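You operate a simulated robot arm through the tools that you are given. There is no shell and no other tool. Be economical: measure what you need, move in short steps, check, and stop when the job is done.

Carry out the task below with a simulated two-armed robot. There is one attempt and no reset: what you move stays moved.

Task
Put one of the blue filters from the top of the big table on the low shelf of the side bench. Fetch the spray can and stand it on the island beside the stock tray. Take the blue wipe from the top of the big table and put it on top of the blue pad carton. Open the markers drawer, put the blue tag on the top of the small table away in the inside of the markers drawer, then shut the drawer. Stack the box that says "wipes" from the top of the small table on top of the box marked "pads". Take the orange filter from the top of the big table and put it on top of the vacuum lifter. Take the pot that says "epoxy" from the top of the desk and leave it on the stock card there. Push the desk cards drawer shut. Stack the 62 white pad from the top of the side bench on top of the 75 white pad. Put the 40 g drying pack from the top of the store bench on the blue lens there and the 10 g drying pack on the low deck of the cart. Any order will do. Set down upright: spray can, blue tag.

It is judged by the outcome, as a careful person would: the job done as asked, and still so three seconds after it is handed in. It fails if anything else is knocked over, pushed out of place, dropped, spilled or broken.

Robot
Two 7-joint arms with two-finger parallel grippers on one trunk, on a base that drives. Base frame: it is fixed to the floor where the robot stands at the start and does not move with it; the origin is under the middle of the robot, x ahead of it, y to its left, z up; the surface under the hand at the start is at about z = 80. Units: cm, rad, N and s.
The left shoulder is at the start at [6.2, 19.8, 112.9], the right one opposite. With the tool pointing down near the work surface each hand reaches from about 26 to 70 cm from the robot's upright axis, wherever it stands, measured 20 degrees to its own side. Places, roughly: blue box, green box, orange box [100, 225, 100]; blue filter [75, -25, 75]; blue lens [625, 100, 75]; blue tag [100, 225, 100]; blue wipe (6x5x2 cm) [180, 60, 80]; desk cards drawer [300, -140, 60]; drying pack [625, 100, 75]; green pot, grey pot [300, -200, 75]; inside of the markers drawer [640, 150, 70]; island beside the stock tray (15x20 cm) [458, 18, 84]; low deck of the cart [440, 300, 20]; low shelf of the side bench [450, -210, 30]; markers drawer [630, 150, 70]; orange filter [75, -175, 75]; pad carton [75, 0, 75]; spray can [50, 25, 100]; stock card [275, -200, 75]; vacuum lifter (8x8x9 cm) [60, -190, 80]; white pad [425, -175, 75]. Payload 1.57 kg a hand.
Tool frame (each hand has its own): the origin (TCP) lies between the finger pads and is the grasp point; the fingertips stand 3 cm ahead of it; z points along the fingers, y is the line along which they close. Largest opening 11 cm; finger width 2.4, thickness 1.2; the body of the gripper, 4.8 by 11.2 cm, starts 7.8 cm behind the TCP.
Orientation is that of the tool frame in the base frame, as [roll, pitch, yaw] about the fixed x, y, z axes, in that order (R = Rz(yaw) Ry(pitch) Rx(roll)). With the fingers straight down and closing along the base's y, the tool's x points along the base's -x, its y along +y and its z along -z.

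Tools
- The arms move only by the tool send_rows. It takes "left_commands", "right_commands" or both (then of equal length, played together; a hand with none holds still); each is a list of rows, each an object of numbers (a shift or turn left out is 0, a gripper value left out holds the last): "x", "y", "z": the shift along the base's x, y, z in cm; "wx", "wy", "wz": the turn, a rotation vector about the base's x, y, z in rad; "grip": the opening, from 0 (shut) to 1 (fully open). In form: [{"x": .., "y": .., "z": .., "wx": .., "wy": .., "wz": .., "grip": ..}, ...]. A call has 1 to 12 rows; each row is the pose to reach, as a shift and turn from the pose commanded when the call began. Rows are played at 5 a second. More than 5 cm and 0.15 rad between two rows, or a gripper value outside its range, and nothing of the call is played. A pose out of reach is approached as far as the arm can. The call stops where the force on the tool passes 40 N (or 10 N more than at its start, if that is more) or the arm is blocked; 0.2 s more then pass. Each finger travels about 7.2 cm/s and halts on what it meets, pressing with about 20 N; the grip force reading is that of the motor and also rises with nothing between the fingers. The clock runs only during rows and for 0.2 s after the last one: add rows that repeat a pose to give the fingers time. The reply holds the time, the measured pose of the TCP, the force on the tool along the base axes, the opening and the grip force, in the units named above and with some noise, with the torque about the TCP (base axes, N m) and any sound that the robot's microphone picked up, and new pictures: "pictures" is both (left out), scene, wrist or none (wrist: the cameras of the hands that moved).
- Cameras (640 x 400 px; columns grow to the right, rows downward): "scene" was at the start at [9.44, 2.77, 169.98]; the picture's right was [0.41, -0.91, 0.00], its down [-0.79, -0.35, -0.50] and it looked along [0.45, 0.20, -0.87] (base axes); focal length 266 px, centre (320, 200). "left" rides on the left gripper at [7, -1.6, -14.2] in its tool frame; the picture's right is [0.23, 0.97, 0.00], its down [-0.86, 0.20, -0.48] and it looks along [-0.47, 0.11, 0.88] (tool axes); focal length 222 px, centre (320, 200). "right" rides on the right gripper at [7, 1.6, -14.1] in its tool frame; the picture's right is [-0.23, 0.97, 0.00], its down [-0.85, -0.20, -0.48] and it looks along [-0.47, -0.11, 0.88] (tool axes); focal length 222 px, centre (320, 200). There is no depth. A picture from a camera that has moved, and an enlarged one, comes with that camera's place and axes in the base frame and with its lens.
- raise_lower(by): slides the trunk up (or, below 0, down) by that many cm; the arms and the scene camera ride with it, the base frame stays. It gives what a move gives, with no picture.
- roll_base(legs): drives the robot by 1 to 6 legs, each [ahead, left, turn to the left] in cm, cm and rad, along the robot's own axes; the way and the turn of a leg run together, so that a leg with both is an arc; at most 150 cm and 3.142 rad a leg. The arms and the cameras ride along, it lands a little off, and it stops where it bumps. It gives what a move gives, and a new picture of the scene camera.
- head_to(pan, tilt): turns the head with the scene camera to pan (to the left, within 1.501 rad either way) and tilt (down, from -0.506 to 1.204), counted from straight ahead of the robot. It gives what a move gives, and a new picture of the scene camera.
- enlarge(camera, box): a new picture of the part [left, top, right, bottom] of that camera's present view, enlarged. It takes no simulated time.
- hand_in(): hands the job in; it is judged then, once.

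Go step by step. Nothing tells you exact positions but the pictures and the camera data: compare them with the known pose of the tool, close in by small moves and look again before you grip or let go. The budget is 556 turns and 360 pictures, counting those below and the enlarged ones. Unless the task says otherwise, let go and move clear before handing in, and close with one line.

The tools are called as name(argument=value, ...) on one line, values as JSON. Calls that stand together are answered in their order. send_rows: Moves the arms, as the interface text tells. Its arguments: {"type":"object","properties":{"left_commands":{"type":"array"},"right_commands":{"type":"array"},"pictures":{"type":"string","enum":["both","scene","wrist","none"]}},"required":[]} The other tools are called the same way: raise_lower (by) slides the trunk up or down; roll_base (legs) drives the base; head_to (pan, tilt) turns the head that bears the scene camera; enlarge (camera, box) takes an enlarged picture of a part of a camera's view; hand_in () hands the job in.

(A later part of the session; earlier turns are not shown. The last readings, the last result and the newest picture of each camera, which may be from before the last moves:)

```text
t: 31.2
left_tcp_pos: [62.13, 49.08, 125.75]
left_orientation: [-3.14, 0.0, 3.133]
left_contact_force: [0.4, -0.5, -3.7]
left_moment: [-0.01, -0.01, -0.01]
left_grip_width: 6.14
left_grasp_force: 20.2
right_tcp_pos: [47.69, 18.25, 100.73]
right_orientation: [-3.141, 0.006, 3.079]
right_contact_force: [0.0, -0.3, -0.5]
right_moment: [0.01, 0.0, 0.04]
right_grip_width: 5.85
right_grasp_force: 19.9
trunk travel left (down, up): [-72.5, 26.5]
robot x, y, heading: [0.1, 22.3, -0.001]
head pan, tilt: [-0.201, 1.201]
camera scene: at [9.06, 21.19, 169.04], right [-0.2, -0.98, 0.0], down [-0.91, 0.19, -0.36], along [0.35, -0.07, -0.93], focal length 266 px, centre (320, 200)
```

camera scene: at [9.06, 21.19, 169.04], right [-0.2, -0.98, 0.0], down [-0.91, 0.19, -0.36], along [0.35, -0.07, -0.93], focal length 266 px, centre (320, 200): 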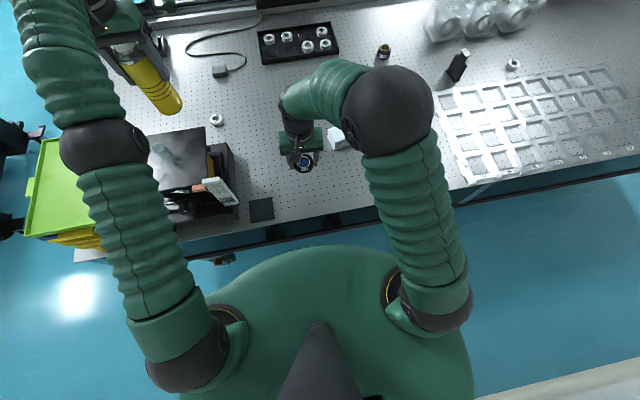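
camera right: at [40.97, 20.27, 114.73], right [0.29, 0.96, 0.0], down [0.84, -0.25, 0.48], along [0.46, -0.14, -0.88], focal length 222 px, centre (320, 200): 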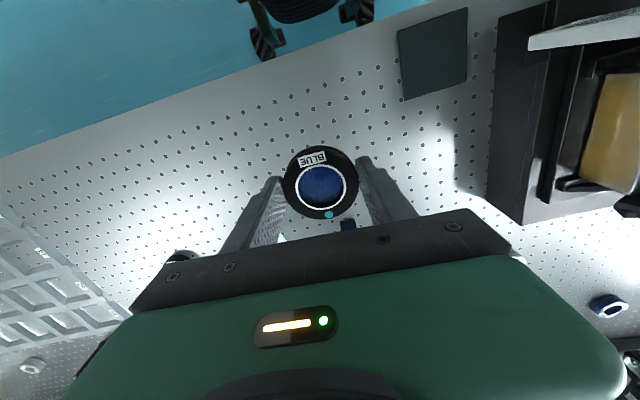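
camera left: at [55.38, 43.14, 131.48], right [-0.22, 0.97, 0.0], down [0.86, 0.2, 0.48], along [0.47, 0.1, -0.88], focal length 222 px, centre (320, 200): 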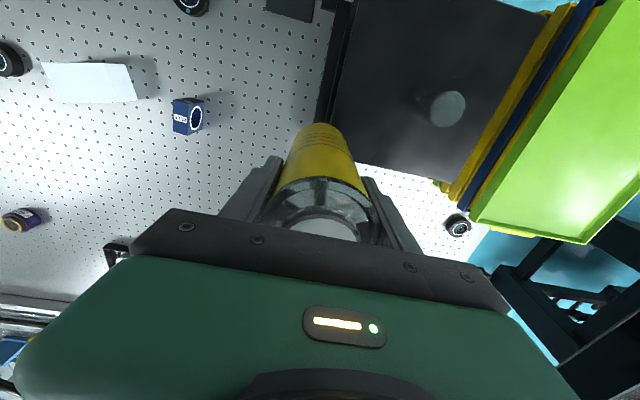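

The gap is about 95 cm wide, enough to pass. I tuck the arms in and up first.

send_rows(left_commands=[{"x": -4}, {"x": -8}, {"x": -12}, {"x": -16, "y": -1}, {"x": -20, "y": -2}, {"x": -22, "y": -3}, {"x": -22, "y": -3}], right_commands=[{"y": -3, "z": 3}, {"y": -6, "z": 6}, {"y": -9, "z": 9}, {"x": -2, "y": -11, "z": 13}, {"x": -4, "y": -12, "z": 17}, {"x": -6, "y": -12, "z": 21}, {"x": -6, "y": -12, "z": 21}], pictures="none")

roll_base(legs=[[-10, 0, 0], [0, 0, 1.571]])

head_to(pan=-0.4, tilt=0.6)

```text
t: 32.8
left_tcp_pos: [40.05, 45.98, 125.61]
left_orientation: [-3.14, 0.002, 3.133]
left_contact_force: [0.4, 0.0, -2.1]
left_moment: [0.03, 0.03, 0.0]
left_grip_width: 6.15
left_grasp_force: 20.4
right_tcp_pos: [41.99, 6.13, 121.63]
right_orientation: [-3.141, 0.004, 3.08]
right_contact_force: [0.2, 0.8, -0.5]
right_moment: [0.01, 0.05, 0.01]
right_grip_width: 5.86
right_grasp_force: 19.8
trunk travel left (down, up): [-72.5, 26.5]
robot x, y, heading: [0.03, 22.18, 0.001]
head pan, tilt: [-0.201, 1.201]
```

```text
t: 37.7
left_tcp_pos: [-31.61, 63.4, 125.8]
left_orientation: [-3.141, 0.003, -1.634]
left_contact_force: [-0.2, 0.5, -2.6]
left_moment: [-0.03, -0.01, 0.03]
left_grip_width: 6.14
left_grasp_force: 20.2
right_tcp_pos: [8.42, 63.12, 121.71]
right_orientation: [3.14, 0.006, -1.686]
right_contact_force: [0.0, 0.7, -0.8]
right_moment: [0.0, 0.0, 0.04]
right_grip_width: 5.87
right_grasp_force: 19.8
trunk travel left (down, up): [-72.5, 26.5]
robot x, y, heading: [-9.85, 22.25, 1.515]
head pan, tilt: [-0.201, 1.201]
camera scene: at [-8.45, 30.85, 169.05], right [0.97, -0.25, 0.0], down [-0.24, -0.9, -0.36], along [0.09, 0.35, -0.93], focal length 266 px, centre (320, 200)
```

scene: 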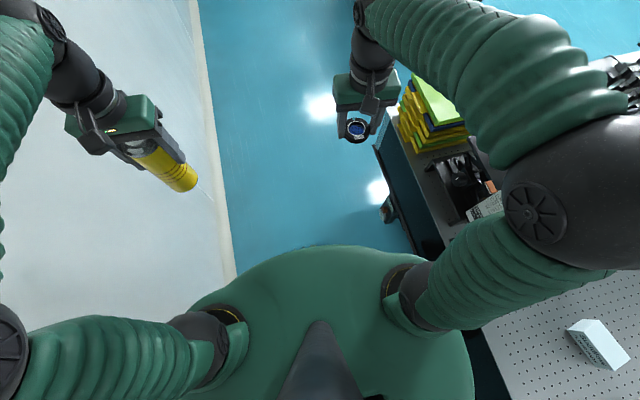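

```text
t: 38.7
left_tcp_pos: [-31.7, 63.27, 125.75]
left_orientation: [-3.141, 0.003, -1.635]
left_contact_force: [-0.3, 0.3, -2.2]
left_moment: [0.0, 0.01, -0.01]
left_grip_width: 6.15
left_grasp_force: 19.6
right_tcp_pos: [8.21, 63.03, 121.75]
right_orientation: [3.14, 0.007, -1.69]
right_contact_force: [-1.0, 0.6, -0.3]
right_moment: [0.01, -0.03, 0.02]
right_grip_width: 5.87
right_grasp_force: 19.9
trunk travel left (down, up): [-72.5, 26.5]
robot x, y, heading: [-9.78, 22.11, 1.517]
head pan, tilt: [-0.4, 0.6]
camera scene: at [-6.04, 33.38, 173.5], right [0.9, -0.44, 0.0], down [-0.25, -0.51, -0.82], along [0.36, 0.74, -0.57], focal length 266 px, centre (320, 200)
```

scene: 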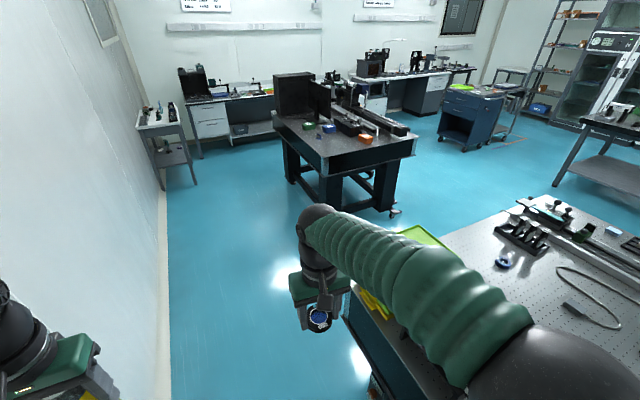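

roll_base(legs=[[126, 0, 0], [0, 0, -1.517]])

head_to(pan=0.0, tilt=0.6)

```text
t: 48.8
left_tcp_pos: [36.21, 174.06, 125.75]
left_orientation: [-3.14, 0.004, -3.131]
left_contact_force: [-0.3, -0.9, -2.6]
left_moment: [-0.05, 0.01, -0.03]
left_grip_width: 6.14
left_grasp_force: 19.9
right_tcp_pos: [38.82, 134.12, 121.58]
right_orientation: [3.141, 0.005, 3.097]
right_contact_force: [0.7, 0.6, -0.4]
right_moment: [0.03, -0.01, 0.0]
right_grip_width: 5.87
right_grasp_force: 20.1
trunk travel left (down, up): [-72.5, 26.5]
robot x, y, heading: [-3.38, 149.35, 0.017]
head pan, tilt: [-0.4, 0.6]
camera scene: at [8.33, 146.24, 173.51], right [-0.37, -0.93, 0.0], down [-0.53, 0.21, -0.82], along [0.76, -0.31, -0.57], focal length 266 px, centre (320, 200)
```

scene: 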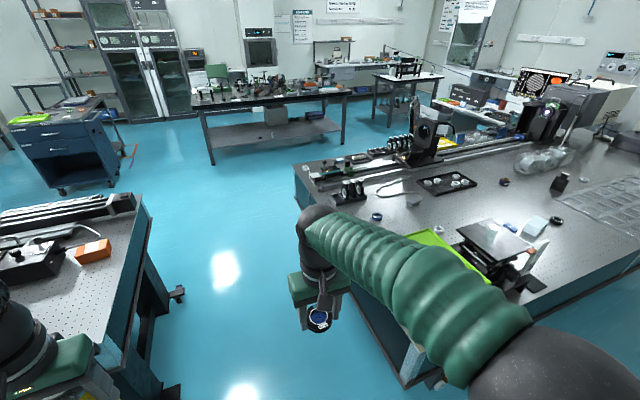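

```text
t: 49.6
left_tcp_pos: [36.04, 173.9, 125.79]
left_orientation: [-3.138, 0.003, -3.131]
left_contact_force: [0.1, 0.3, -3.4]
left_moment: [0.0, -0.01, -0.01]
left_grip_width: 6.13
left_grasp_force: 20.2
right_tcp_pos: [38.66, 134.09, 121.81]
right_orientation: [3.141, 0.008, 3.097]
right_contact_force: [-0.6, 0.7, 0.2]
right_moment: [0.0, 0.01, 0.04]
right_grip_width: 5.86
right_grasp_force: 20.2
trunk travel left (down, up): [-72.5, 26.5]
robot x, y, heading: [-3.19, 148.86, 0.022]
head pan, tilt: [0.0, 0.6]
camera scene: at [8.96, 149.64, 173.51], right [0.02, -1.0, 0.0], down [-0.57, -0.01, -0.82], along [0.82, 0.01, -0.57], focal length 266 px, centre (320, 200)
```

scene: 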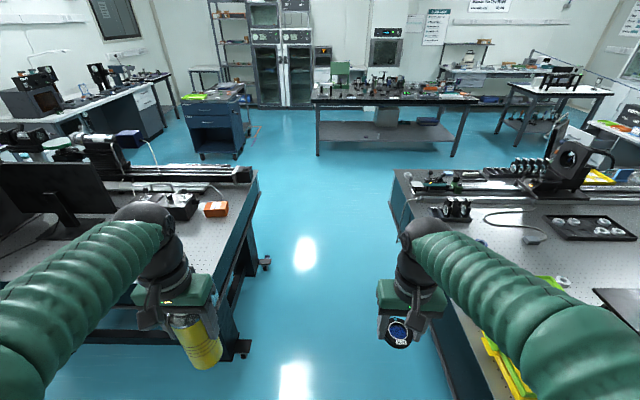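

The lane ahead is clear on both sides. I drive through it.

roll_base(legs=[[0, 0, -0.025], [150, 0, 0], [110, 0, 0]])

head_to(pan=-0.6, tilt=0.5)

```text
t: 62.8
left_tcp_pos: [299.17, 172.56, 125.85]
left_orientation: [3.141, 0.006, 3.131]
left_contact_force: [-0.1, 0.6, -2.6]
left_moment: [-0.02, 0.02, 0.01]
left_grip_width: 6.12
left_grasp_force: 19.7
right_tcp_pos: [300.98, 132.62, 121.79]
right_orientation: [-3.141, 0.007, 3.077]
right_contact_force: [0.1, 0.2, -0.8]
right_moment: [0.0, 0.01, -0.03]
right_grip_width: 5.87
right_grasp_force: 19.6
trunk travel left (down, up): [-72.5, 26.5]
robot x, y, heading: [259.55, 149.0, -0.002]
head pan, tilt: [0.0, 0.6]
camera scene: at [271.42, 148.77, 173.52], right [0.0, -1.0, 0.0], down [-0.57, 0.0, -0.82], along [0.82, 0.0, -0.57], focal length 266 px, centre (320, 200)
```

scene: 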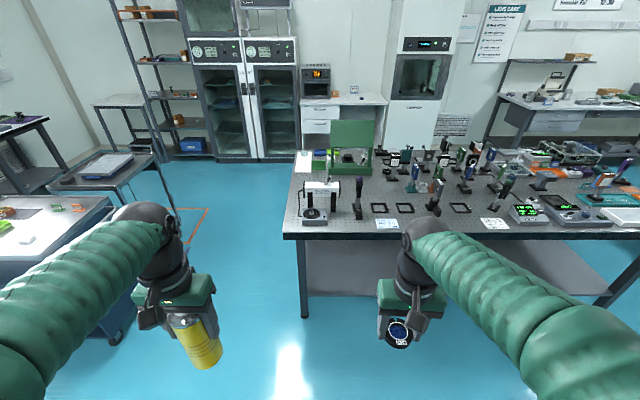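

```text
t: 63.8
left_tcp_pos: [299.14, 172.49, 125.89]
left_orientation: [-3.14, 0.007, 3.132]
left_contact_force: [0.2, 0.7, -3.4]
left_moment: [0.01, 0.01, -0.03]
left_grip_width: 6.11
left_grasp_force: 19.8
right_tcp_pos: [300.91, 132.68, 121.67]
right_orientation: [-3.142, 0.007, 3.076]
right_contact_force: [-0.4, 0.0, -0.7]
right_moment: [0.02, -0.01, 0.01]
right_grip_width: 5.88
right_grasp_force: 20.0
trunk travel left (down, up): [-72.5, 26.5]
robot x, y, heading: [258.99, 148.73, -0.003]
head pan, tilt: [-0.6, 0.499]
camera scene: at [270.22, 143.62, 174.42], right [-0.57, -0.82, 0.0], down [-0.4, 0.27, -0.88], along [0.72, -0.5, -0.48], focal length 266 px, centre (320, 200)
```

scene: 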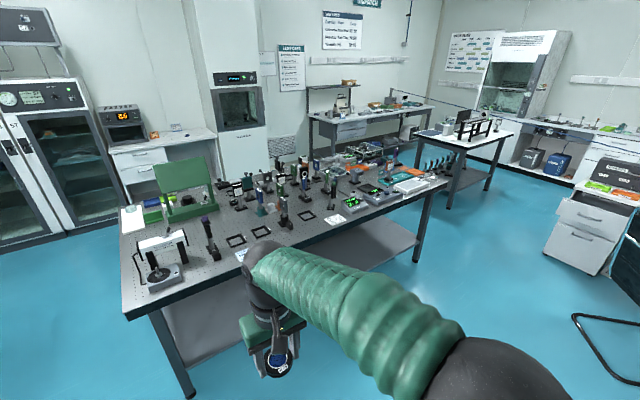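

The island spans x 372–470, y −45–168; the target spot is near its back edge. I go around its left end, then along the back side.

raise_lower(by=15)

roll_base(legs=[[0, 72, 0], [135, 0, 0], [132, 0, 0]])

head_to(pan=-1.3, tilt=0.5)

```text
t: 65.5
left_tcp_pos: [299.14, 172.66, 140.8]
left_orientation: [-3.14, 0.004, 3.13]
left_contact_force: [-0.8, -0.5, -2.8]
left_moment: [-0.01, 0.0, 0.03]
left_grip_width: 6.14
left_grasp_force: 20.0
right_tcp_pos: [300.99, 132.67, 136.8]
right_orientation: [3.142, 0.007, 3.077]
right_contact_force: [0.8, 0.2, -1.0]
right_moment: [0.01, 0.05, 0.01]
right_grip_width: 5.87
right_grasp_force: 19.9
trunk travel left (down, up): [-87.5, 11.5]
robot x, y, heading: [259.23, 148.92, -0.003]
head pan, tilt: [-0.6, 0.499]
```

```text
t: 82.0
left_tcp_pos: [568.66, 235.69, 140.86]
left_orientation: [-3.141, 0.005, 3.11]
left_contact_force: [0.1, 0.4, -2.1]
left_moment: [0.01, -0.02, 0.0]
left_grip_width: 6.12
left_grasp_force: 19.8
right_tcp_pos: [569.58, 195.78, 136.76]
right_orientation: [3.141, 0.007, 3.056]
right_contact_force: [0.0, -0.1, 0.2]
right_moment: [0.0, -0.03, 0.0]
right_grip_width: 5.85
right_grasp_force: 19.8
trunk travel left (down, up): [-87.5, 11.5]
robot x, y, heading: [528.47, 212.31, -0.026]
head pan, tilt: [-0.6, 0.499]
camera scene: at [539.11, 207.43, 189.43], right [-0.58, -0.81, 0.0], down [-0.39, 0.28, -0.88], along [0.71, -0.51, -0.48], focal length 266 px, centre (320, 200)
```

scene: 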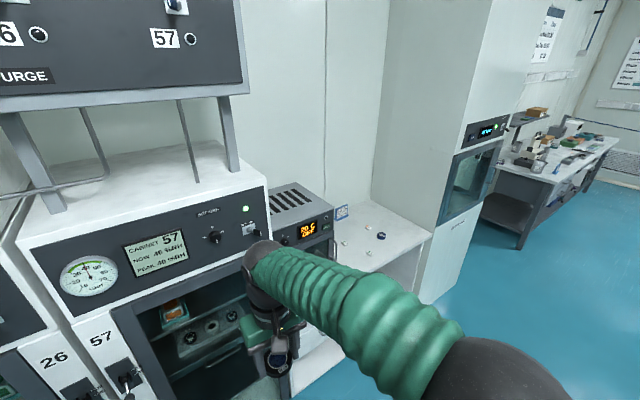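

```text
t: 83.1
left_tcp_pos: [568.79, 235.71, 140.84]
left_orientation: [-3.139, 0.004, 3.11]
left_contact_force: [0.4, -0.1, -1.8]
left_moment: [0.03, 0.01, -0.01]
left_grip_width: 6.14
left_grasp_force: 20.2
right_tcp_pos: [569.65, 195.77, 136.76]
right_orientation: [3.141, 0.007, 3.055]
right_contact_force: [0.7, 0.2, -1.1]
right_moment: [-0.02, -0.01, 0.02]
right_grip_width: 5.85
right_grasp_force: 19.9
trunk travel left (down, up): [-87.5, 11.5]
robot x, y, heading: [528.43, 213.08, -0.025]
head pan, tilt: [-1.3, 0.499]
camera scene: at [534.21, 203.9, 189.43], right [-0.97, -0.24, 0.0], down [-0.12, 0.46, -0.88], along [0.21, -0.85, -0.48], focal length 266 px, centre (320, 200)
```

scene: 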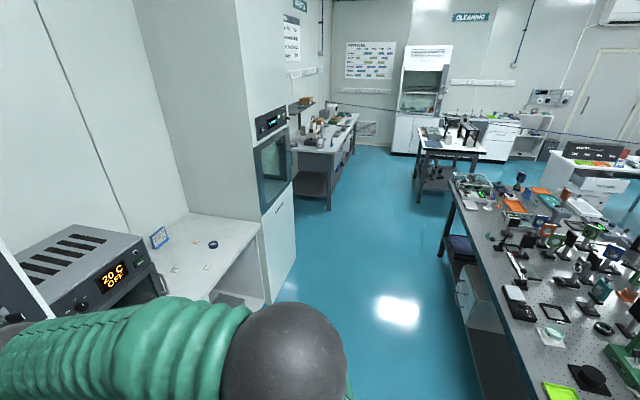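

roll_base(legs=[[0, 0, -1.546], [150, 0, 0]])

head_to(pan=0.7, tilt=0.55)

head_to(pan=-0.5, tilt=0.9)

```text
t: 94.3
left_tcp_pos: [558.15, 23.59, 140.91]
left_orientation: [-3.14, 0.007, 1.606]
left_contact_force: [0.3, 0.7, -2.3]
left_moment: [0.04, 0.01, 0.02]
left_grip_width: 6.1
left_grasp_force: 20.3
right_tcp_pos: [518.34, 19.85, 136.66]
right_orientation: [3.141, 0.008, 1.554]
right_contact_force: [1.2, -0.2, -1.0]
right_moment: [0.0, 0.04, -0.01]
right_grip_width: 5.85
right_grasp_force: 20.0
trunk travel left (down, up): [-87.5, 11.5]
robot x, y, heading: [532.54, 62.04, -1.523]
head pan, tilt: [-1.3, 0.499]
camera scene: at [524.19, 55.94, 189.43], right [-0.31, 0.95, 0.0], down [0.45, 0.15, -0.88], along [-0.84, -0.27, -0.48], focal length 266 px, centre (320, 200)
```

scene: 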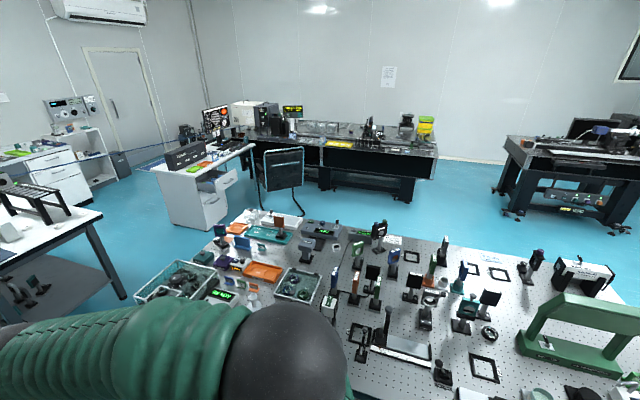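

```text
t: 96.3
left_tcp_pos: [558.29, 23.48, 140.87]
left_orientation: [-3.14, 0.004, 1.609]
left_contact_force: [0.3, 0.0, -2.3]
left_moment: [0.03, 0.0, 0.0]
left_grip_width: 6.11
left_grasp_force: 20.2
right_tcp_pos: [518.43, 19.96, 136.83]
right_orientation: [3.141, 0.007, 1.554]
right_contact_force: [0.8, -0.2, -0.8]
right_moment: [0.0, -0.01, -0.03]
right_grip_width: 5.85
right_grasp_force: 19.4
trunk travel left (down, up): [-87.5, 11.5]
robot x, y, heading: [532.61, 61.86, -1.526]
head pan, tilt: [0.7, 0.55]
camera scene: at [538.95, 51.99, 188.96], right [-0.74, -0.68, 0.0], down [-0.35, 0.39, -0.85], along [0.58, -0.63, -0.52], focal length 266 px, centre (320, 200)
```

scene: 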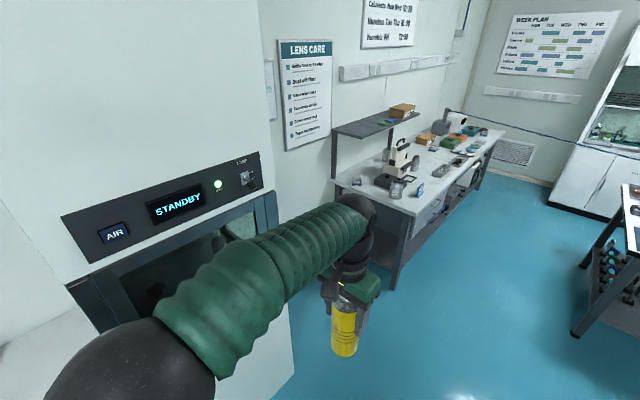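

```text
t: 97.7
left_tcp_pos: [558.25, 23.38, 140.78]
left_orientation: [-3.14, 0.004, 1.609]
left_contact_force: [-0.4, -0.5, -2.5]
left_moment: [-0.03, -0.01, 0.06]
left_grip_width: 6.13
left_grasp_force: 19.6
right_tcp_pos: [518.35, 19.84, 136.68]
right_orientation: [-3.14, 0.006, 1.553]
right_contact_force: [0.4, -0.1, -0.5]
right_moment: [-0.01, -0.01, 0.04]
right_grip_width: 5.83
right_grasp_force: 20.1
trunk travel left (down, up): [-87.5, 11.5]
robot x, y, heading: [532.42, 61.9, -1.522]
head pan, tilt: [-0.499, 0.901]
camera scene: at [529.54, 51.81, 186.03], right [-0.9, 0.44, 0.0], down [0.34, 0.71, -0.62], along [-0.27, -0.56, -0.78], focal length 266 px, centre (320, 200)
```

scene: 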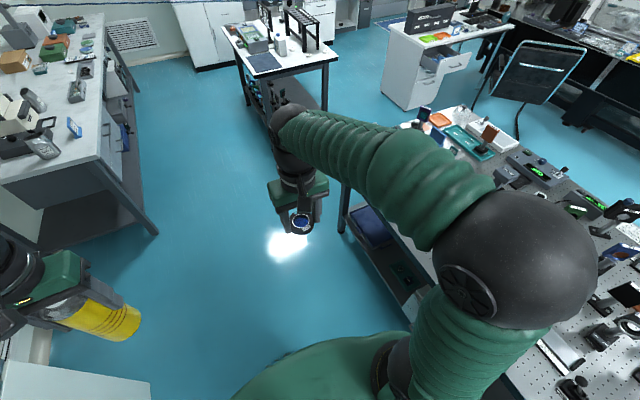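

roll_base(legs=[[32, 0, 0], [0, 0, -1.61]])

head_to(pan=0.1, tilt=0.85)

```text
t: 103.7
left_tcp_pos: [494.44, 5.6, 140.83]
left_orientation: [-3.141, 0.005, -0.002]
left_contact_force: [0.4, 0.0, -2.6]
left_moment: [0.01, 0.01, 0.04]
left_grip_width: 6.1
left_grasp_force: 20.3
right_tcp_pos: [492.43, 45.44, 136.76]
right_orientation: [3.14, 0.007, -0.059]
right_contact_force: [-0.2, 0.7, -0.5]
right_moment: [0.0, -0.01, -0.06]
right_grip_width: 5.82
right_grasp_force: 20.5
trunk travel left (down, up): [-87.5, 11.5]
robot x, y, heading: [533.6, 29.55, -3.142]
head pan, tilt: [-0.499, 0.901]
camera scene: at [524.01, 33.01, 186.03], right [0.48, 0.88, 0.0], down [0.69, -0.37, -0.62], along [-0.54, 0.3, -0.78], focal length 266 px, centre (320, 200)
```

scene: 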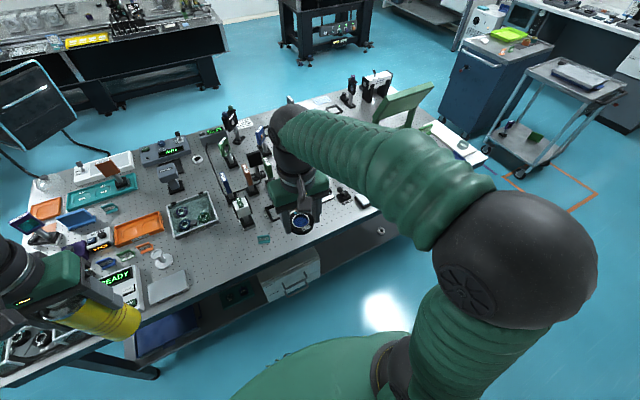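

```text
t: 104.7
left_tcp_pos: [494.44, 5.75, 140.93]
left_orientation: [-3.14, 0.007, -0.004]
left_contact_force: [0.4, 0.3, -2.2]
left_moment: [0.0, -0.03, 0.05]
left_grip_width: 6.12
left_grasp_force: 20.8
right_tcp_pos: [492.54, 45.45, 136.86]
right_orientation: [3.14, 0.008, -0.059]
right_contact_force: [-0.4, -0.6, -1.0]
right_moment: [-0.01, -0.01, 0.02]
right_grip_width: 5.85
right_grasp_force: 19.8
trunk travel left (down, up): [-87.5, 11.5]
robot x, y, heading: [533.63, 29.87, -3.141]
head pan, tilt: [0.099, 0.85]
camera scene: at [522.91, 28.66, 186.42], right [-0.1, 0.99, 0.0], down [0.75, 0.08, -0.66], along [-0.66, -0.07, -0.75], focal length 266 px, centre (320, 200)
```

scene: 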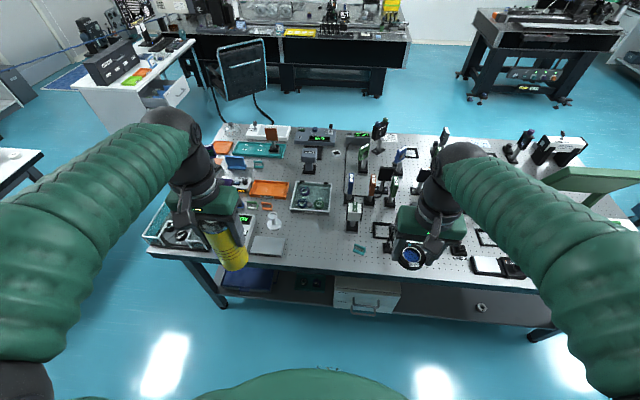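

enlarge(camera="scene", box=[230, 160, 400, 290])

```text
3.08 times, centred on (315, 225) of scene
camera zoom: at [522.91, 28.66, 186.42], right [-0.1, 0.99, 0.0], down [0.75, 0.08, -0.66], along [-0.66, -0.07, -0.75], focal length 820 px, centre (335, 123)
```

zoom: 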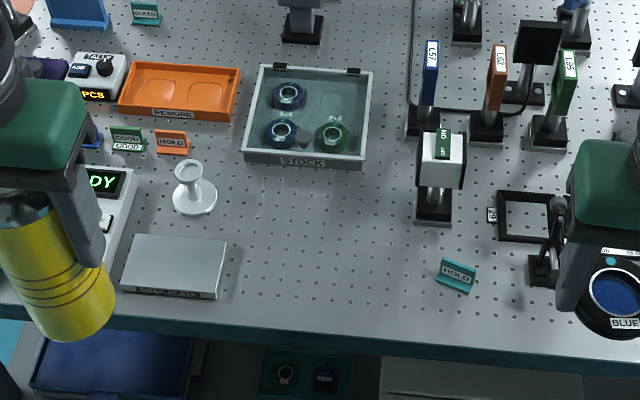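

The STOCK tray is clear to see with free board in front of it. I move up and take the can over the spot.

roll_base(legs=[[22, 0, 0]])

send_rows(left_commands=[{"x": -3, "y": 3}, {"x": -6, "y": 6}, {"x": -9, "y": 9}, {"x": -12, "y": 12}, {"x": -14, "y": 12, "z": -4}, {"x": -14, "y": 12, "z": -8}, {"x": -14, "y": 12, "z": -12}, {"x": -14, "y": 12, "z": -16}, {"x": -14, "y": 12, "z": -20}, {"x": -14, "y": 12, "z": -24}, {"x": -14, "y": 12, "z": -28}, {"x": -14, "y": 12, "z": -28}], pictures="both")

```text
t: 106.4
left_tcp_pos: [473.12, 5.67, 141.13]
left_orientation: [-3.139, 0.01, -0.006]
left_contact_force: [-0.1, 0.5, -2.0]
left_moment: [0.03, 0.01, 0.01]
left_grip_width: 6.11
left_grasp_force: 20.7
right_tcp_pos: [471.35, 45.54, 137.05]
right_orientation: [3.139, 0.015, -0.061]
right_contact_force: [-0.4, -0.2, -0.7]
right_moment: [0.01, 0.0, 0.01]
right_grip_width: 5.84
right_grasp_force: 20.1
trunk travel left (down, up): [-87.5, 11.5]
robot x, y, heading: [512.24, 29.31, -3.14]
head pan, tilt: [0.099, 0.85]
camera scene: at [501.86, 28.65, 186.47], right [-0.1, 0.99, 0.0], down [0.75, 0.08, -0.66], along [-0.66, -0.07, -0.75], focal length 266 px, centre (320, 200)
```

scene: 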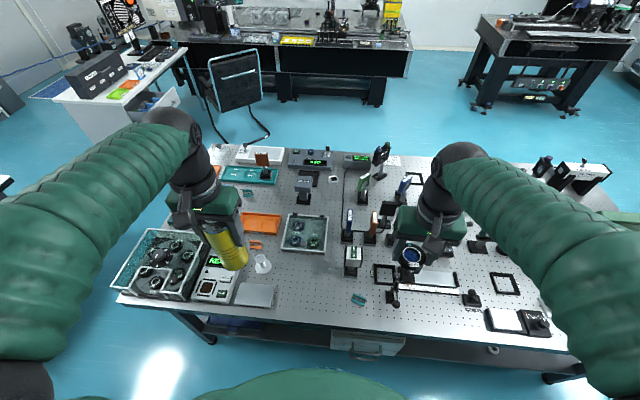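

```text
t: 109.0
left_tcp_pos: [458.69, 17.72, 112.72]
left_orientation: [3.141, 0.006, -0.006]
left_contact_force: [0.0, -0.4, -2.7]
left_moment: [0.0, -0.06, -0.04]
left_grip_width: 6.13
left_grasp_force: 19.7
right_tcp_pos: [470.63, 45.64, 136.92]
right_orientation: [3.141, 0.008, -0.06]
right_contact_force: [0.4, 0.2, -1.3]
right_moment: [0.01, -0.02, -0.02]
right_grip_width: 5.83
right_grasp_force: 20.0
trunk travel left (down, up): [-87.5, 11.5]
robot x, y, heading: [511.96, 29.44, -3.143]
head pan, tilt: [0.099, 0.85]
camera scene: at [500.75, 28.72, 186.4], right [-0.1, 0.99, 0.0], down [0.75, 0.08, -0.66], along [-0.65, -0.07, -0.75], focal length 266 px, centre (320, 200)
camera left: at [465.64, 19.52, 126.95], right [0.22, -0.98, 0.0], down [-0.85, -0.19, 0.48], along [-0.47, -0.11, -0.87], focal length 222 px, centre (320, 200)
```

scene: 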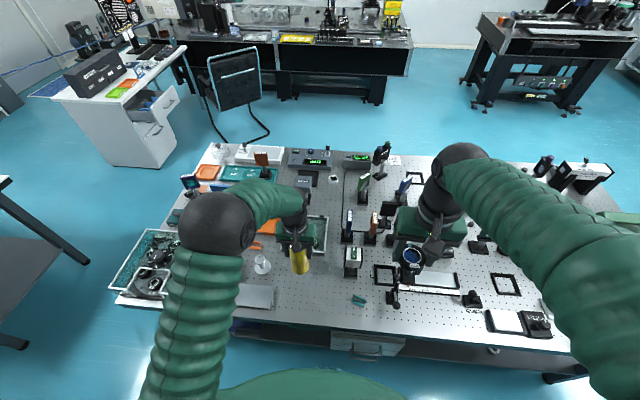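
left: 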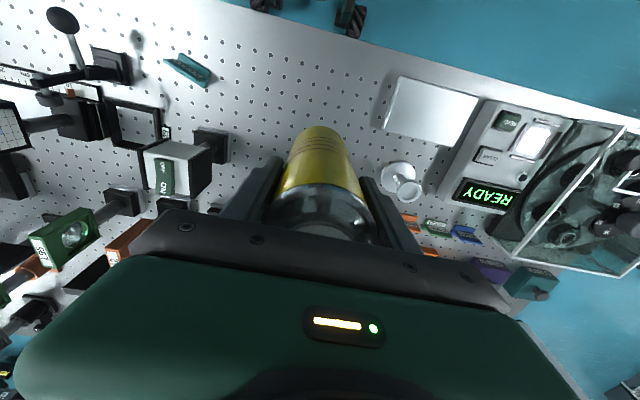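

send_rows(left_commands=[{"z": -4}, {"z": -8}, {"z": -12}, {"z": -14.5}, {"z": -15.5}, {"z": -16.2}, {"z": -16.8}], pictures="wrist")

```text
t: 110.6
left_tcp_pos: [458.57, 17.88, 96.5]
left_orientation: [-3.142, 0.019, -0.005]
left_contact_force: [-5.6, -1.5, 25.1]
left_moment: [-0.21, 0.0, 0.06]
left_grip_width: 6.09
left_grasp_force: 20.6
right_tcp_pos: [471.05, 45.74, 136.95]
right_orientation: [3.141, 0.012, -0.061]
right_contact_force: [0.3, 1.0, -0.8]
right_moment: [-0.01, 0.0, 0.02]
right_grip_width: 5.81
right_grasp_force: 20.4
trunk travel left (down, up): [-87.5, 11.5]
robot x, y, heading: [512.09, 29.42, -3.141]
head pan, tilt: [0.099, 0.85]
camera left: at [465.72, 19.63, 110.63], right [0.22, -0.98, 0.0], down [-0.85, -0.19, 0.49], along [-0.48, -0.11, -0.87], focal length 222 px, centre (320, 200)
```

left: 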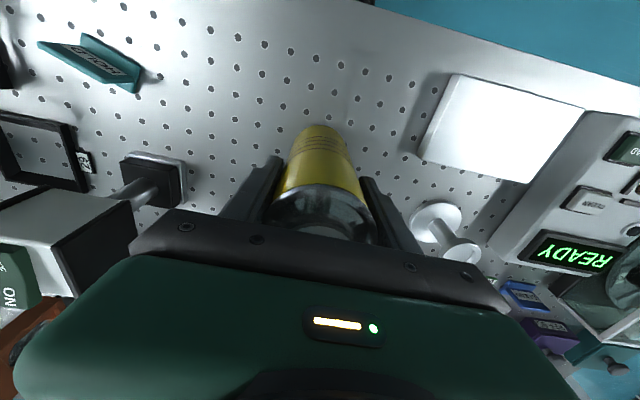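

The can stands on the board. I ease off, open and rise.

send_rows(left_commands=[{"z": 0.4}, {"z": 0.4, "grip": 0.65}, {"z": 0.4, "grip": 0.8}, {"z": 0.4, "grip": 0.85}, {"z": 2}, {"z": 5}, {"z": 9}, {"z": 13}, {"z": 17}, {"z": 21}, {"z": 25}, {"z": 29}], pictures="both")

```text
t: 113.2
left_tcp_pos: [458.93, 17.93, 125.25]
left_orientation: [3.141, 0.007, -0.005]
left_contact_force: [-0.4, -0.4, -0.9]
left_moment: [-0.01, -0.01, -0.01]
left_grip_width: 9.34
left_grasp_force: 0.0
right_tcp_pos: [470.8, 45.58, 136.86]
right_orientation: [3.14, 0.011, -0.059]
right_contact_force: [0.6, 0.0, -0.7]
right_moment: [0.01, 0.0, 0.01]
right_grip_width: 5.84
right_grasp_force: 20.1
trunk travel left (down, up): [-87.5, 11.5]
robot x, y, heading: [511.81, 29.68, -3.141]
head pan, tilt: [0.099, 0.85]
camera scene: at [501.05, 28.77, 186.42], right [-0.1, 0.99, 0.0], down [0.75, 0.07, -0.66], along [-0.66, -0.07, -0.75], focal length 266 px, centre (320, 200)
camera left: at [465.79, 19.72, 139.4], right [0.22, -0.98, 0.0], down [-0.85, -0.19, 0.48], along [-0.47, -0.11, -0.88], focal length 222 px, centre (320, 200)
```

scene: 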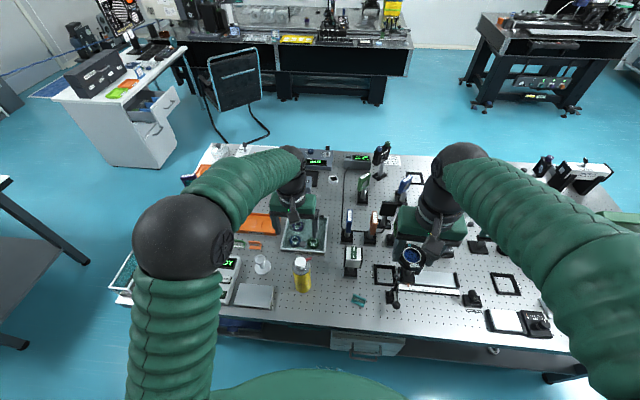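
left: 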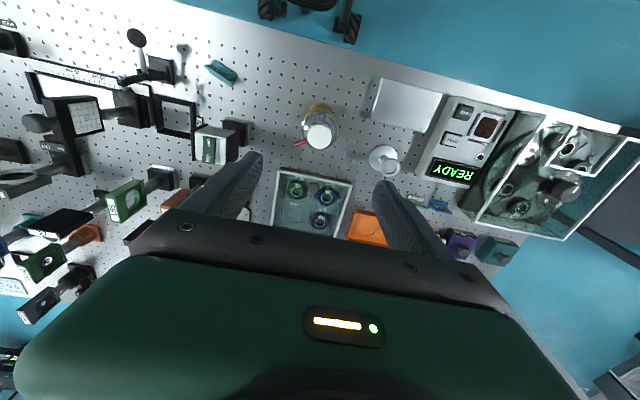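

The can stands well. Next I back off and head for the side bench with the filter.

send_rows(left_commands=[{"x": 3, "y": -3, "z": 2}, {"x": 6, "y": -6, "z": 4}, {"x": 9, "y": -9, "z": 6}, {"x": 12, "y": -11, "z": 8}, {"x": 14, "y": -12, "z": 12}], pictures="none")

roll_base(legs=[[-24, 0, 0], [0, 0, 1.571]])

head_to(pan=-0.35, tilt=0.45)

```text
t: 114.4
left_tcp_pos: [473.17, 5.64, 137.32]
left_orientation: [3.139, 0.007, -0.007]
left_contact_force: [-0.2, 0.0, 1.2]
left_moment: [0.01, 0.04, 0.0]
left_grip_width: 9.32
left_grasp_force: 0.1
right_tcp_pos: [471.03, 45.69, 136.91]
right_orientation: [3.139, 0.013, -0.062]
right_contact_force: [-0.4, 0.0, -0.5]
right_moment: [0.01, 0.04, -0.01]
right_grip_width: 5.81
right_grasp_force: 19.8
trunk travel left (down, up): [-87.5, 11.5]
robot x, y, heading: [512.12, 29.37, -3.139]
head pan, tilt: [0.099, 0.85]
```

```text
t: 120.0
left_tcp_pos: [560.57, -9.43, 137.22]
left_orientation: [3.141, 0.008, 1.578]
left_contact_force: [0.2, -0.9, 0.7]
left_moment: [0.04, 0.01, -0.01]
left_grip_width: 9.34
left_grasp_force: 0.0
right_tcp_pos: [520.71, -11.98, 136.86]
right_orientation: [3.14, 0.01, 1.523]
right_contact_force: [-0.2, 0.2, -0.8]
right_moment: [0.0, 0.0, 0.0]
right_grip_width: 5.84
right_grasp_force: 19.7
trunk travel left (down, up): [-87.5, 11.5]
robot x, y, heading: [536.16, 29.51, -1.556]
head pan, tilt: [0.099, 0.85]
camera scene: at [537.18, 18.4, 186.42], right [-0.99, -0.11, 0.0], down [-0.08, 0.75, -0.66], along [0.07, -0.65, -0.75], focal length 266 px, centre (320, 200)
```

scene: 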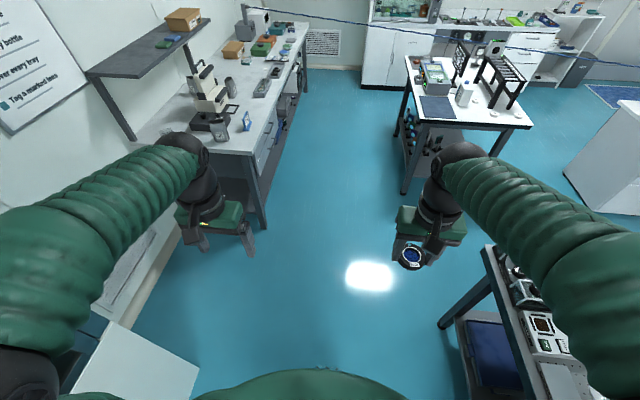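

```text
t: 120.9
left_tcp_pos: [560.64, -9.3, 137.16]
left_orientation: [-3.14, 0.005, 1.577]
left_contact_force: [0.6, -0.1, -0.4]
left_moment: [-0.01, 0.01, 0.0]
left_grip_width: 9.36
left_grasp_force: 0.0
right_tcp_pos: [520.74, -11.84, 136.87]
right_orientation: [3.141, 0.011, 1.523]
right_contact_force: [0.4, -0.7, -0.8]
right_moment: [0.0, 0.0, 0.03]
right_grip_width: 5.8
right_grasp_force: 19.9
trunk travel left (down, up): [-87.5, 11.5]
robot x, y, heading: [536.25, 29.64, -1.559]
head pan, tilt: [-0.351, 0.45]
camera scene: at [533.31, 17.51, 189.86], right [-0.94, 0.33, 0.0], down [0.14, 0.41, -0.9], along [-0.3, -0.85, -0.44], focal length 266 px, centre (320, 200)
```

scene: 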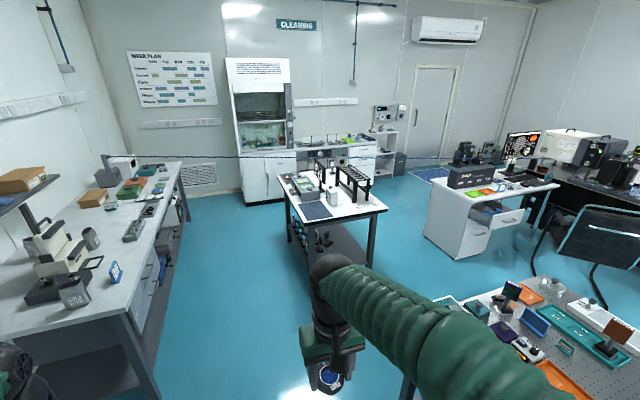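

roll_base(legs=[[120, 0, 0]])

head_to(pan=-0.75, tilt=0.7)

enlarge(camera="scene", box=[180, 60, 500, 260])

```text
t: 127.0
left_tcp_pos: [562.75, -128.32, 137.29]
left_orientation: [3.141, 0.009, 1.583]
left_contact_force: [1.2, -0.3, -0.1]
left_moment: [0.0, -0.01, 0.03]
left_grip_width: 9.31
left_grasp_force: 0.0
right_tcp_pos: [522.71, -131.14, 136.87]
right_orientation: [3.141, 0.011, 1.527]
right_contact_force: [0.2, 0.8, -0.7]
right_moment: [-0.02, 0.03, 0.01]
right_grip_width: 5.81
right_grasp_force: 19.1
trunk travel left (down, up): [-87.5, 11.5]
robot x, y, heading: [538.0, -89.42, -1.555]
head pan, tilt: [-0.351, 0.45]
camera scene: at [535.24, -101.61, 189.88], right [-0.95, 0.33, 0.0], down [0.14, 0.41, -0.9], along [-0.29, -0.85, -0.44], focal length 266 px, centre (320, 200)
```

scene: 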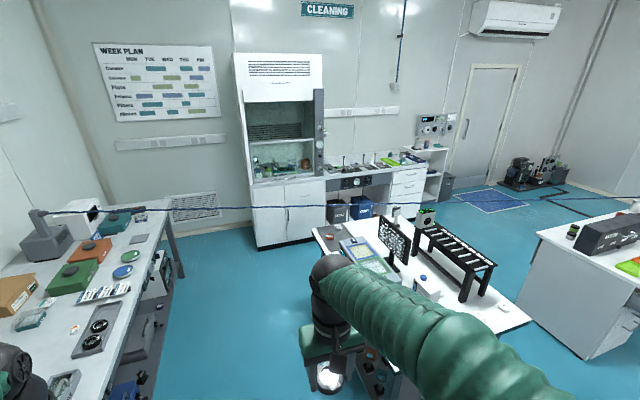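

```text
t: 127.9
left_tcp_pos: [562.71, -128.53, 137.17]
left_orientation: [-3.142, 0.008, 1.581]
left_contact_force: [0.7, -0.7, 0.5]
left_moment: [0.0, 0.02, 0.01]
left_grip_width: 9.36
left_grasp_force: 0.0
right_tcp_pos: [522.76, -131.28, 136.98]
right_orientation: [3.139, 0.01, 1.527]
right_contact_force: [0.1, -0.7, 0.0]
right_moment: [0.04, 0.02, -0.02]
right_grip_width: 5.82
right_grasp_force: 20.0
trunk travel left (down, up): [-87.5, 11.5]
robot x, y, heading: [538.27, -89.67, -1.551]
head pan, tilt: [-0.75, 0.7]
camera scene: at [532.55, -99.47, 187.66], right [-0.74, 0.67, 0.0], down [0.43, 0.48, -0.76], along [-0.51, -0.57, -0.64], focal length 266 px, centre (320, 200)
```

scene: 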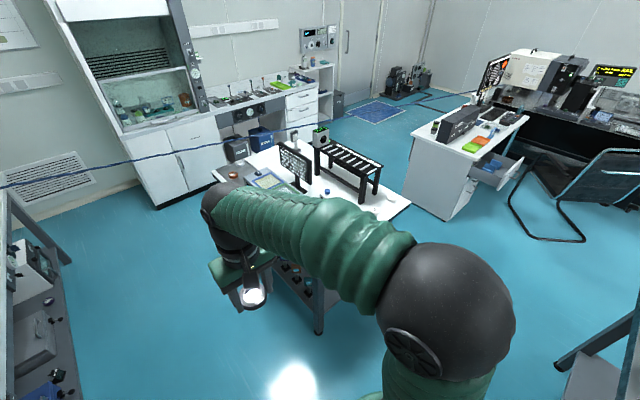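

```text
2.00 times, centred on (340, 160) of scene
camera zoom: at [532.55, -99.47, 187.66], right [-0.74, 0.67, 0.0], down [0.43, 0.48, -0.76], along [-0.51, -0.57, -0.64], focal length 533 px, centre (280, 280)
```

zoom: 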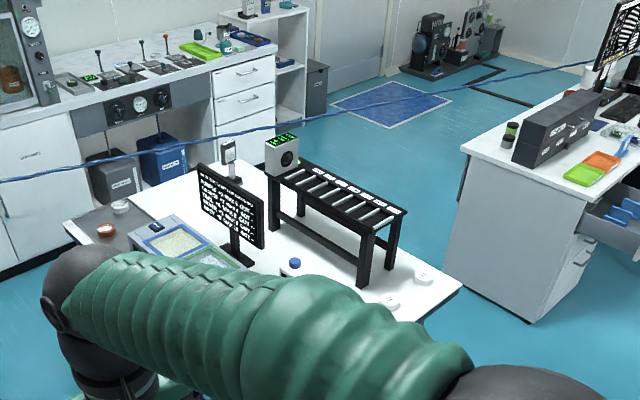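

The two white pads lie near the north edge of the side bench, at about [427,-167] and [410,-167]. I move to that side.

roll_base(legs=[[12, 0, -0.018], [0, -100, 0]])

head_to(pan=0.0, tilt=0.85)

enlarge(camera="scene", box=[180, 120, 500, 320])

```text
t: 133.9
left_tcp_pos: [462.76, -141.14, 137.02]
left_orientation: [-3.137, 0.007, 1.573]
left_contact_force: [-0.3, 0.6, 0.5]
left_moment: [-0.01, 0.01, -0.02]
left_grip_width: 9.35
left_grasp_force: 0.1
right_tcp_pos: [422.81, -143.74, 136.86]
right_orientation: [-3.141, 0.011, 1.518]
right_contact_force: [0.4, -0.5, -0.8]
right_moment: [0.02, 0.01, 0.01]
right_grip_width: 5.81
right_grasp_force: 19.7
trunk travel left (down, up): [-87.5, 11.5]
robot x, y, heading: [438.26, -102.03, -1.563]
head pan, tilt: [-0.75, 0.7]
camera scene: at [433.04, -111.9, 187.67], right [-0.74, 0.67, 0.0], down [0.43, 0.48, -0.77], along [-0.52, -0.56, -0.64], focal length 266 px, centre (320, 200)
```

scene: 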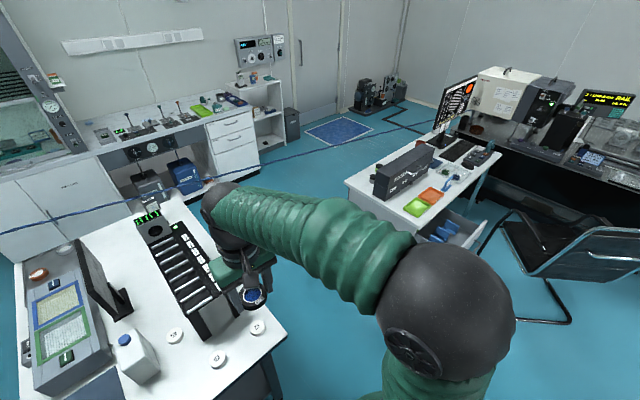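

```text
t: 135.0
left_tcp_pos: [462.44, -141.13, 137.22]
left_orientation: [-3.138, 0.009, 1.575]
left_contact_force: [-1.2, -0.5, -0.6]
left_moment: [0.04, -0.02, 0.01]
left_grip_width: 9.34
left_grasp_force: 0.0
right_tcp_pos: [422.58, -143.51, 136.95]
right_orientation: [3.141, 0.01, 1.52]
right_contact_force: [0.2, -0.2, -1.4]
right_moment: [0.0, 0.01, -0.01]
right_grip_width: 5.82
right_grasp_force: 19.7
trunk travel left (down, up): [-87.5, 11.5]
robot x, y, heading: [438.17, -102.29, -1.562]
head pan, tilt: [0.0, 0.85]
camera scene: at [438.41, -113.41, 186.43], right [-1.0, -0.01, 0.0], down [-0.01, 0.75, -0.66], along [0.01, -0.66, -0.75], focal length 266 px, centre (320, 200)
```

scene: 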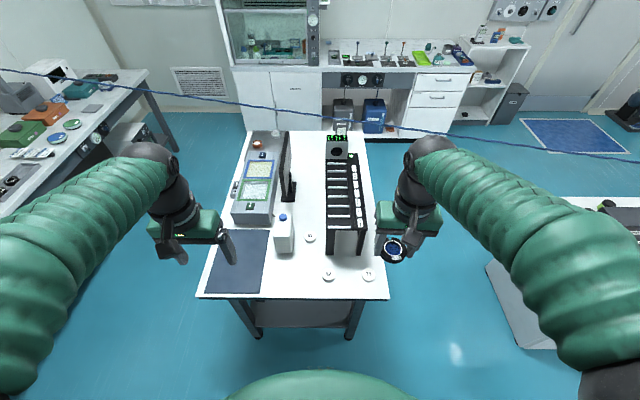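

```text
2.00 times, centred on (340, 220) of scene
camera zoom: at [438.41, -113.41, 186.43], right [-1.0, -0.01, 0.0], down [-0.01, 0.75, -0.66], along [0.01, -0.66, -0.75], focal length 533 px, centre (280, 160)
```

zoom: 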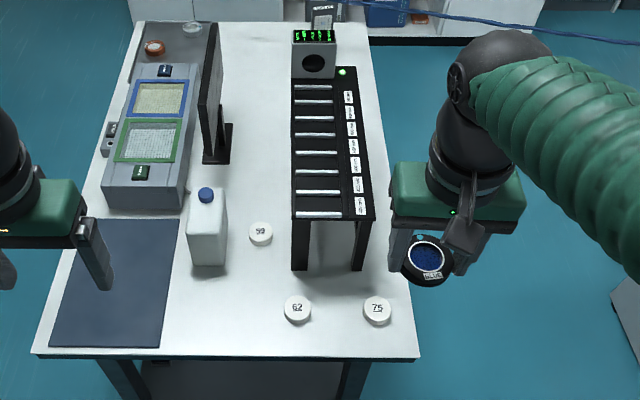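

Pads 59, 62 and 75 are readable; 62 at about [435,-164], 75 at [418.5,-164.5]. I shift right so the left hand can reach both, and lower the trunk.

roll_base(legs=[[0, -20, 0]])

raise_lower(by=-15)

send_rows(left_commands=[{"x": -2, "y": -4}, {"x": -4, "y": -8}, {"x": -6, "y": -12, "z": -2}, {"x": -7, "y": -16, "z": -5}, {"x": -8, "y": -19, "z": -8}, {"x": -8, "y": -21.5, "z": -12}, {"x": -8, "y": -21.5, "z": -16, "grip": 0.7}, {"x": -8, "y": -21.5, "z": -20}, {"x": -8, "y": -21.5, "z": -20}], pictures="both")

```text
t: 136.6
left_tcp_pos: [443.46, -141.12, 137.06]
left_orientation: [-3.134, 0.006, 1.578]
left_contact_force: [0.0, 0.0, 0.1]
left_moment: [0.03, 0.01, 0.0]
left_grip_width: 9.35
left_grasp_force: 0.1
right_tcp_pos: [403.62, -143.73, 137.16]
right_orientation: [-3.135, 0.012, 1.522]
right_contact_force: [0.5, -0.4, -1.3]
right_moment: [0.0, 0.0, -0.01]
right_grip_width: 5.8
right_grasp_force: 19.8
trunk travel left (down, up): [-87.5, 11.5]
robot x, y, heading: [418.29, -102.45, -1.557]
head pan, tilt: [0.0, 0.85]
camera scene: at [420.12, -113.61, 186.41], right [-1.0, -0.01, 0.01], down [-0.02, 0.75, -0.66], along [0.0, -0.66, -0.75], focal length 266 px, centre (320, 200)
```

scene: 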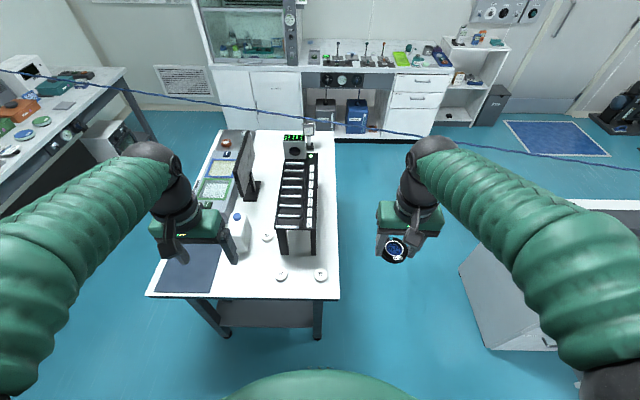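

```text
t: 138.3
left_tcp_pos: [442.69, -141.2, 122.18]
left_orientation: [-3.139, 0.009, 1.575]
left_contact_force: [0.4, -0.1, 0.1]
left_moment: [0.0, 0.04, 0.0]
left_grip_width: 9.38
left_grasp_force: 0.1
right_tcp_pos: [402.75, -143.66, 121.99]
right_orientation: [-3.141, 0.011, 1.523]
right_contact_force: [0.2, -0.1, 0.5]
right_moment: [0.02, 0.04, -0.01]
right_grip_width: 5.82
right_grasp_force: 20.0
trunk travel left (down, up): [-72.5, 26.5]
robot x, y, heading: [417.65, -102.4, -1.56]
head pan, tilt: [0.0, 0.85]
```

```text
refused: row 4 steps farther than a row can; nothing moved
```

send_rows(left_commands=[{"x": -2, "y": -4}, {"x": -4, "y": -8}, {"x": -6, "y": -12, "z": -1}, {"x": -7, "y": -16, "z": -3}, {"x": -8, "y": -19, "z": -6}, {"x": -8, "y": -21.5, "z": -10}, {"x": -8, "y": -21.5, "z": -14, "grip": 0.7}, {"x": -8, "y": -21.5, "z": -18}, {"x": -8, "y": -21.5, "z": -21}, {"x": -8, "y": -21.5, "z": -21}], pictures="both")

```text
t: 140.5
left_tcp_pos: [433.87, -162.55, 101.14]
left_orientation: [3.14, 0.008, 1.576]
left_contact_force: [0.3, 0.5, -0.1]
left_moment: [-0.04, 0.0, 0.0]
left_grip_width: 7.7
left_grasp_force: 0.0
right_tcp_pos: [402.12, -143.67, 121.95]
right_orientation: [3.137, 0.012, 1.522]
right_contact_force: [0.4, -0.5, -0.6]
right_moment: [0.02, 0.02, 0.02]
right_grip_width: 5.8
right_grasp_force: 20.0
trunk travel left (down, up): [-72.5, 26.5]
robot x, y, heading: [418.2, -102.38, -1.558]
head pan, tilt: [0.0, 0.85]
camera scene: at [418.14, -113.72, 171.42], right [-1.0, -0.01, 0.0], down [-0.01, 0.75, -0.66], along [0.01, -0.66, -0.75], focal length 266 px, centre (320, 200)
camera left: at [432.17, -155.18, 115.37], right [0.97, 0.23, 0.0], down [0.2, -0.85, 0.49], along [0.11, -0.47, -0.87], focal length 222 px, centre (320, 200)
```

scene: 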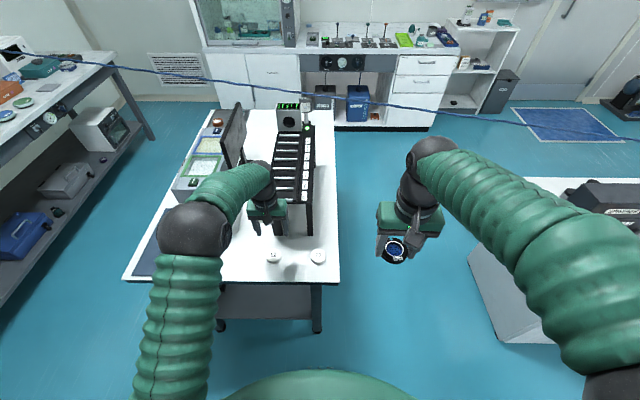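
left: 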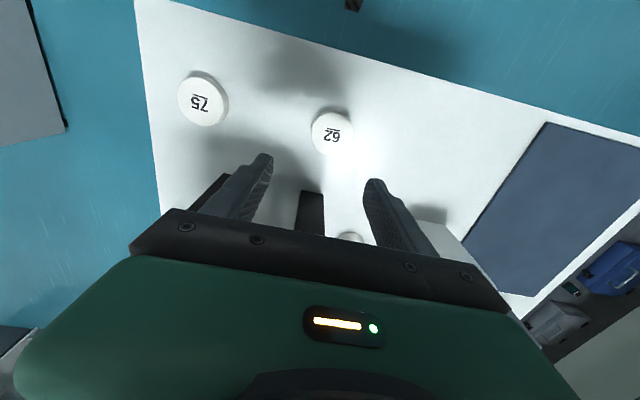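

send_rows(left_commands=[{"x": 1, "y": 0.3, "z": -4}, {"x": 2, "y": 0.6, "z": -8}, {"x": 2, "y": 0.6, "z": -10}, {"x": 2, "y": 0.6, "z": -10}], pictures="wrist")

```text
t: 141.5
left_tcp_pos: [435.99, -162.1, 91.04]
left_orientation: [3.14, 0.008, 1.576]
left_contact_force: [-0.2, -0.7, -1.1]
left_moment: [-0.01, -0.01, -0.01]
left_grip_width: 7.69
left_grasp_force: 0.1
right_tcp_pos: [402.1, -143.7, 121.97]
right_orientation: [3.137, 0.009, 1.522]
right_contact_force: [0.3, -0.2, 0.6]
right_moment: [0.0, 0.02, -0.03]
right_grip_width: 5.79
right_grasp_force: 19.6
trunk travel left (down, up): [-72.5, 26.5]
robot x, y, heading: [418.08, -102.35, -1.556]
head pan, tilt: [0.0, 0.85]
camera left: at [434.18, -154.74, 105.28], right [0.97, 0.23, 0.0], down [0.2, -0.85, 0.49], along [0.11, -0.47, -0.87], focal length 222 px, centre (320, 200)
```

left: 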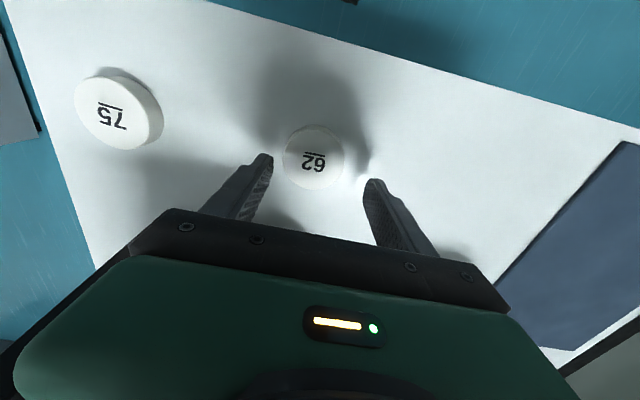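

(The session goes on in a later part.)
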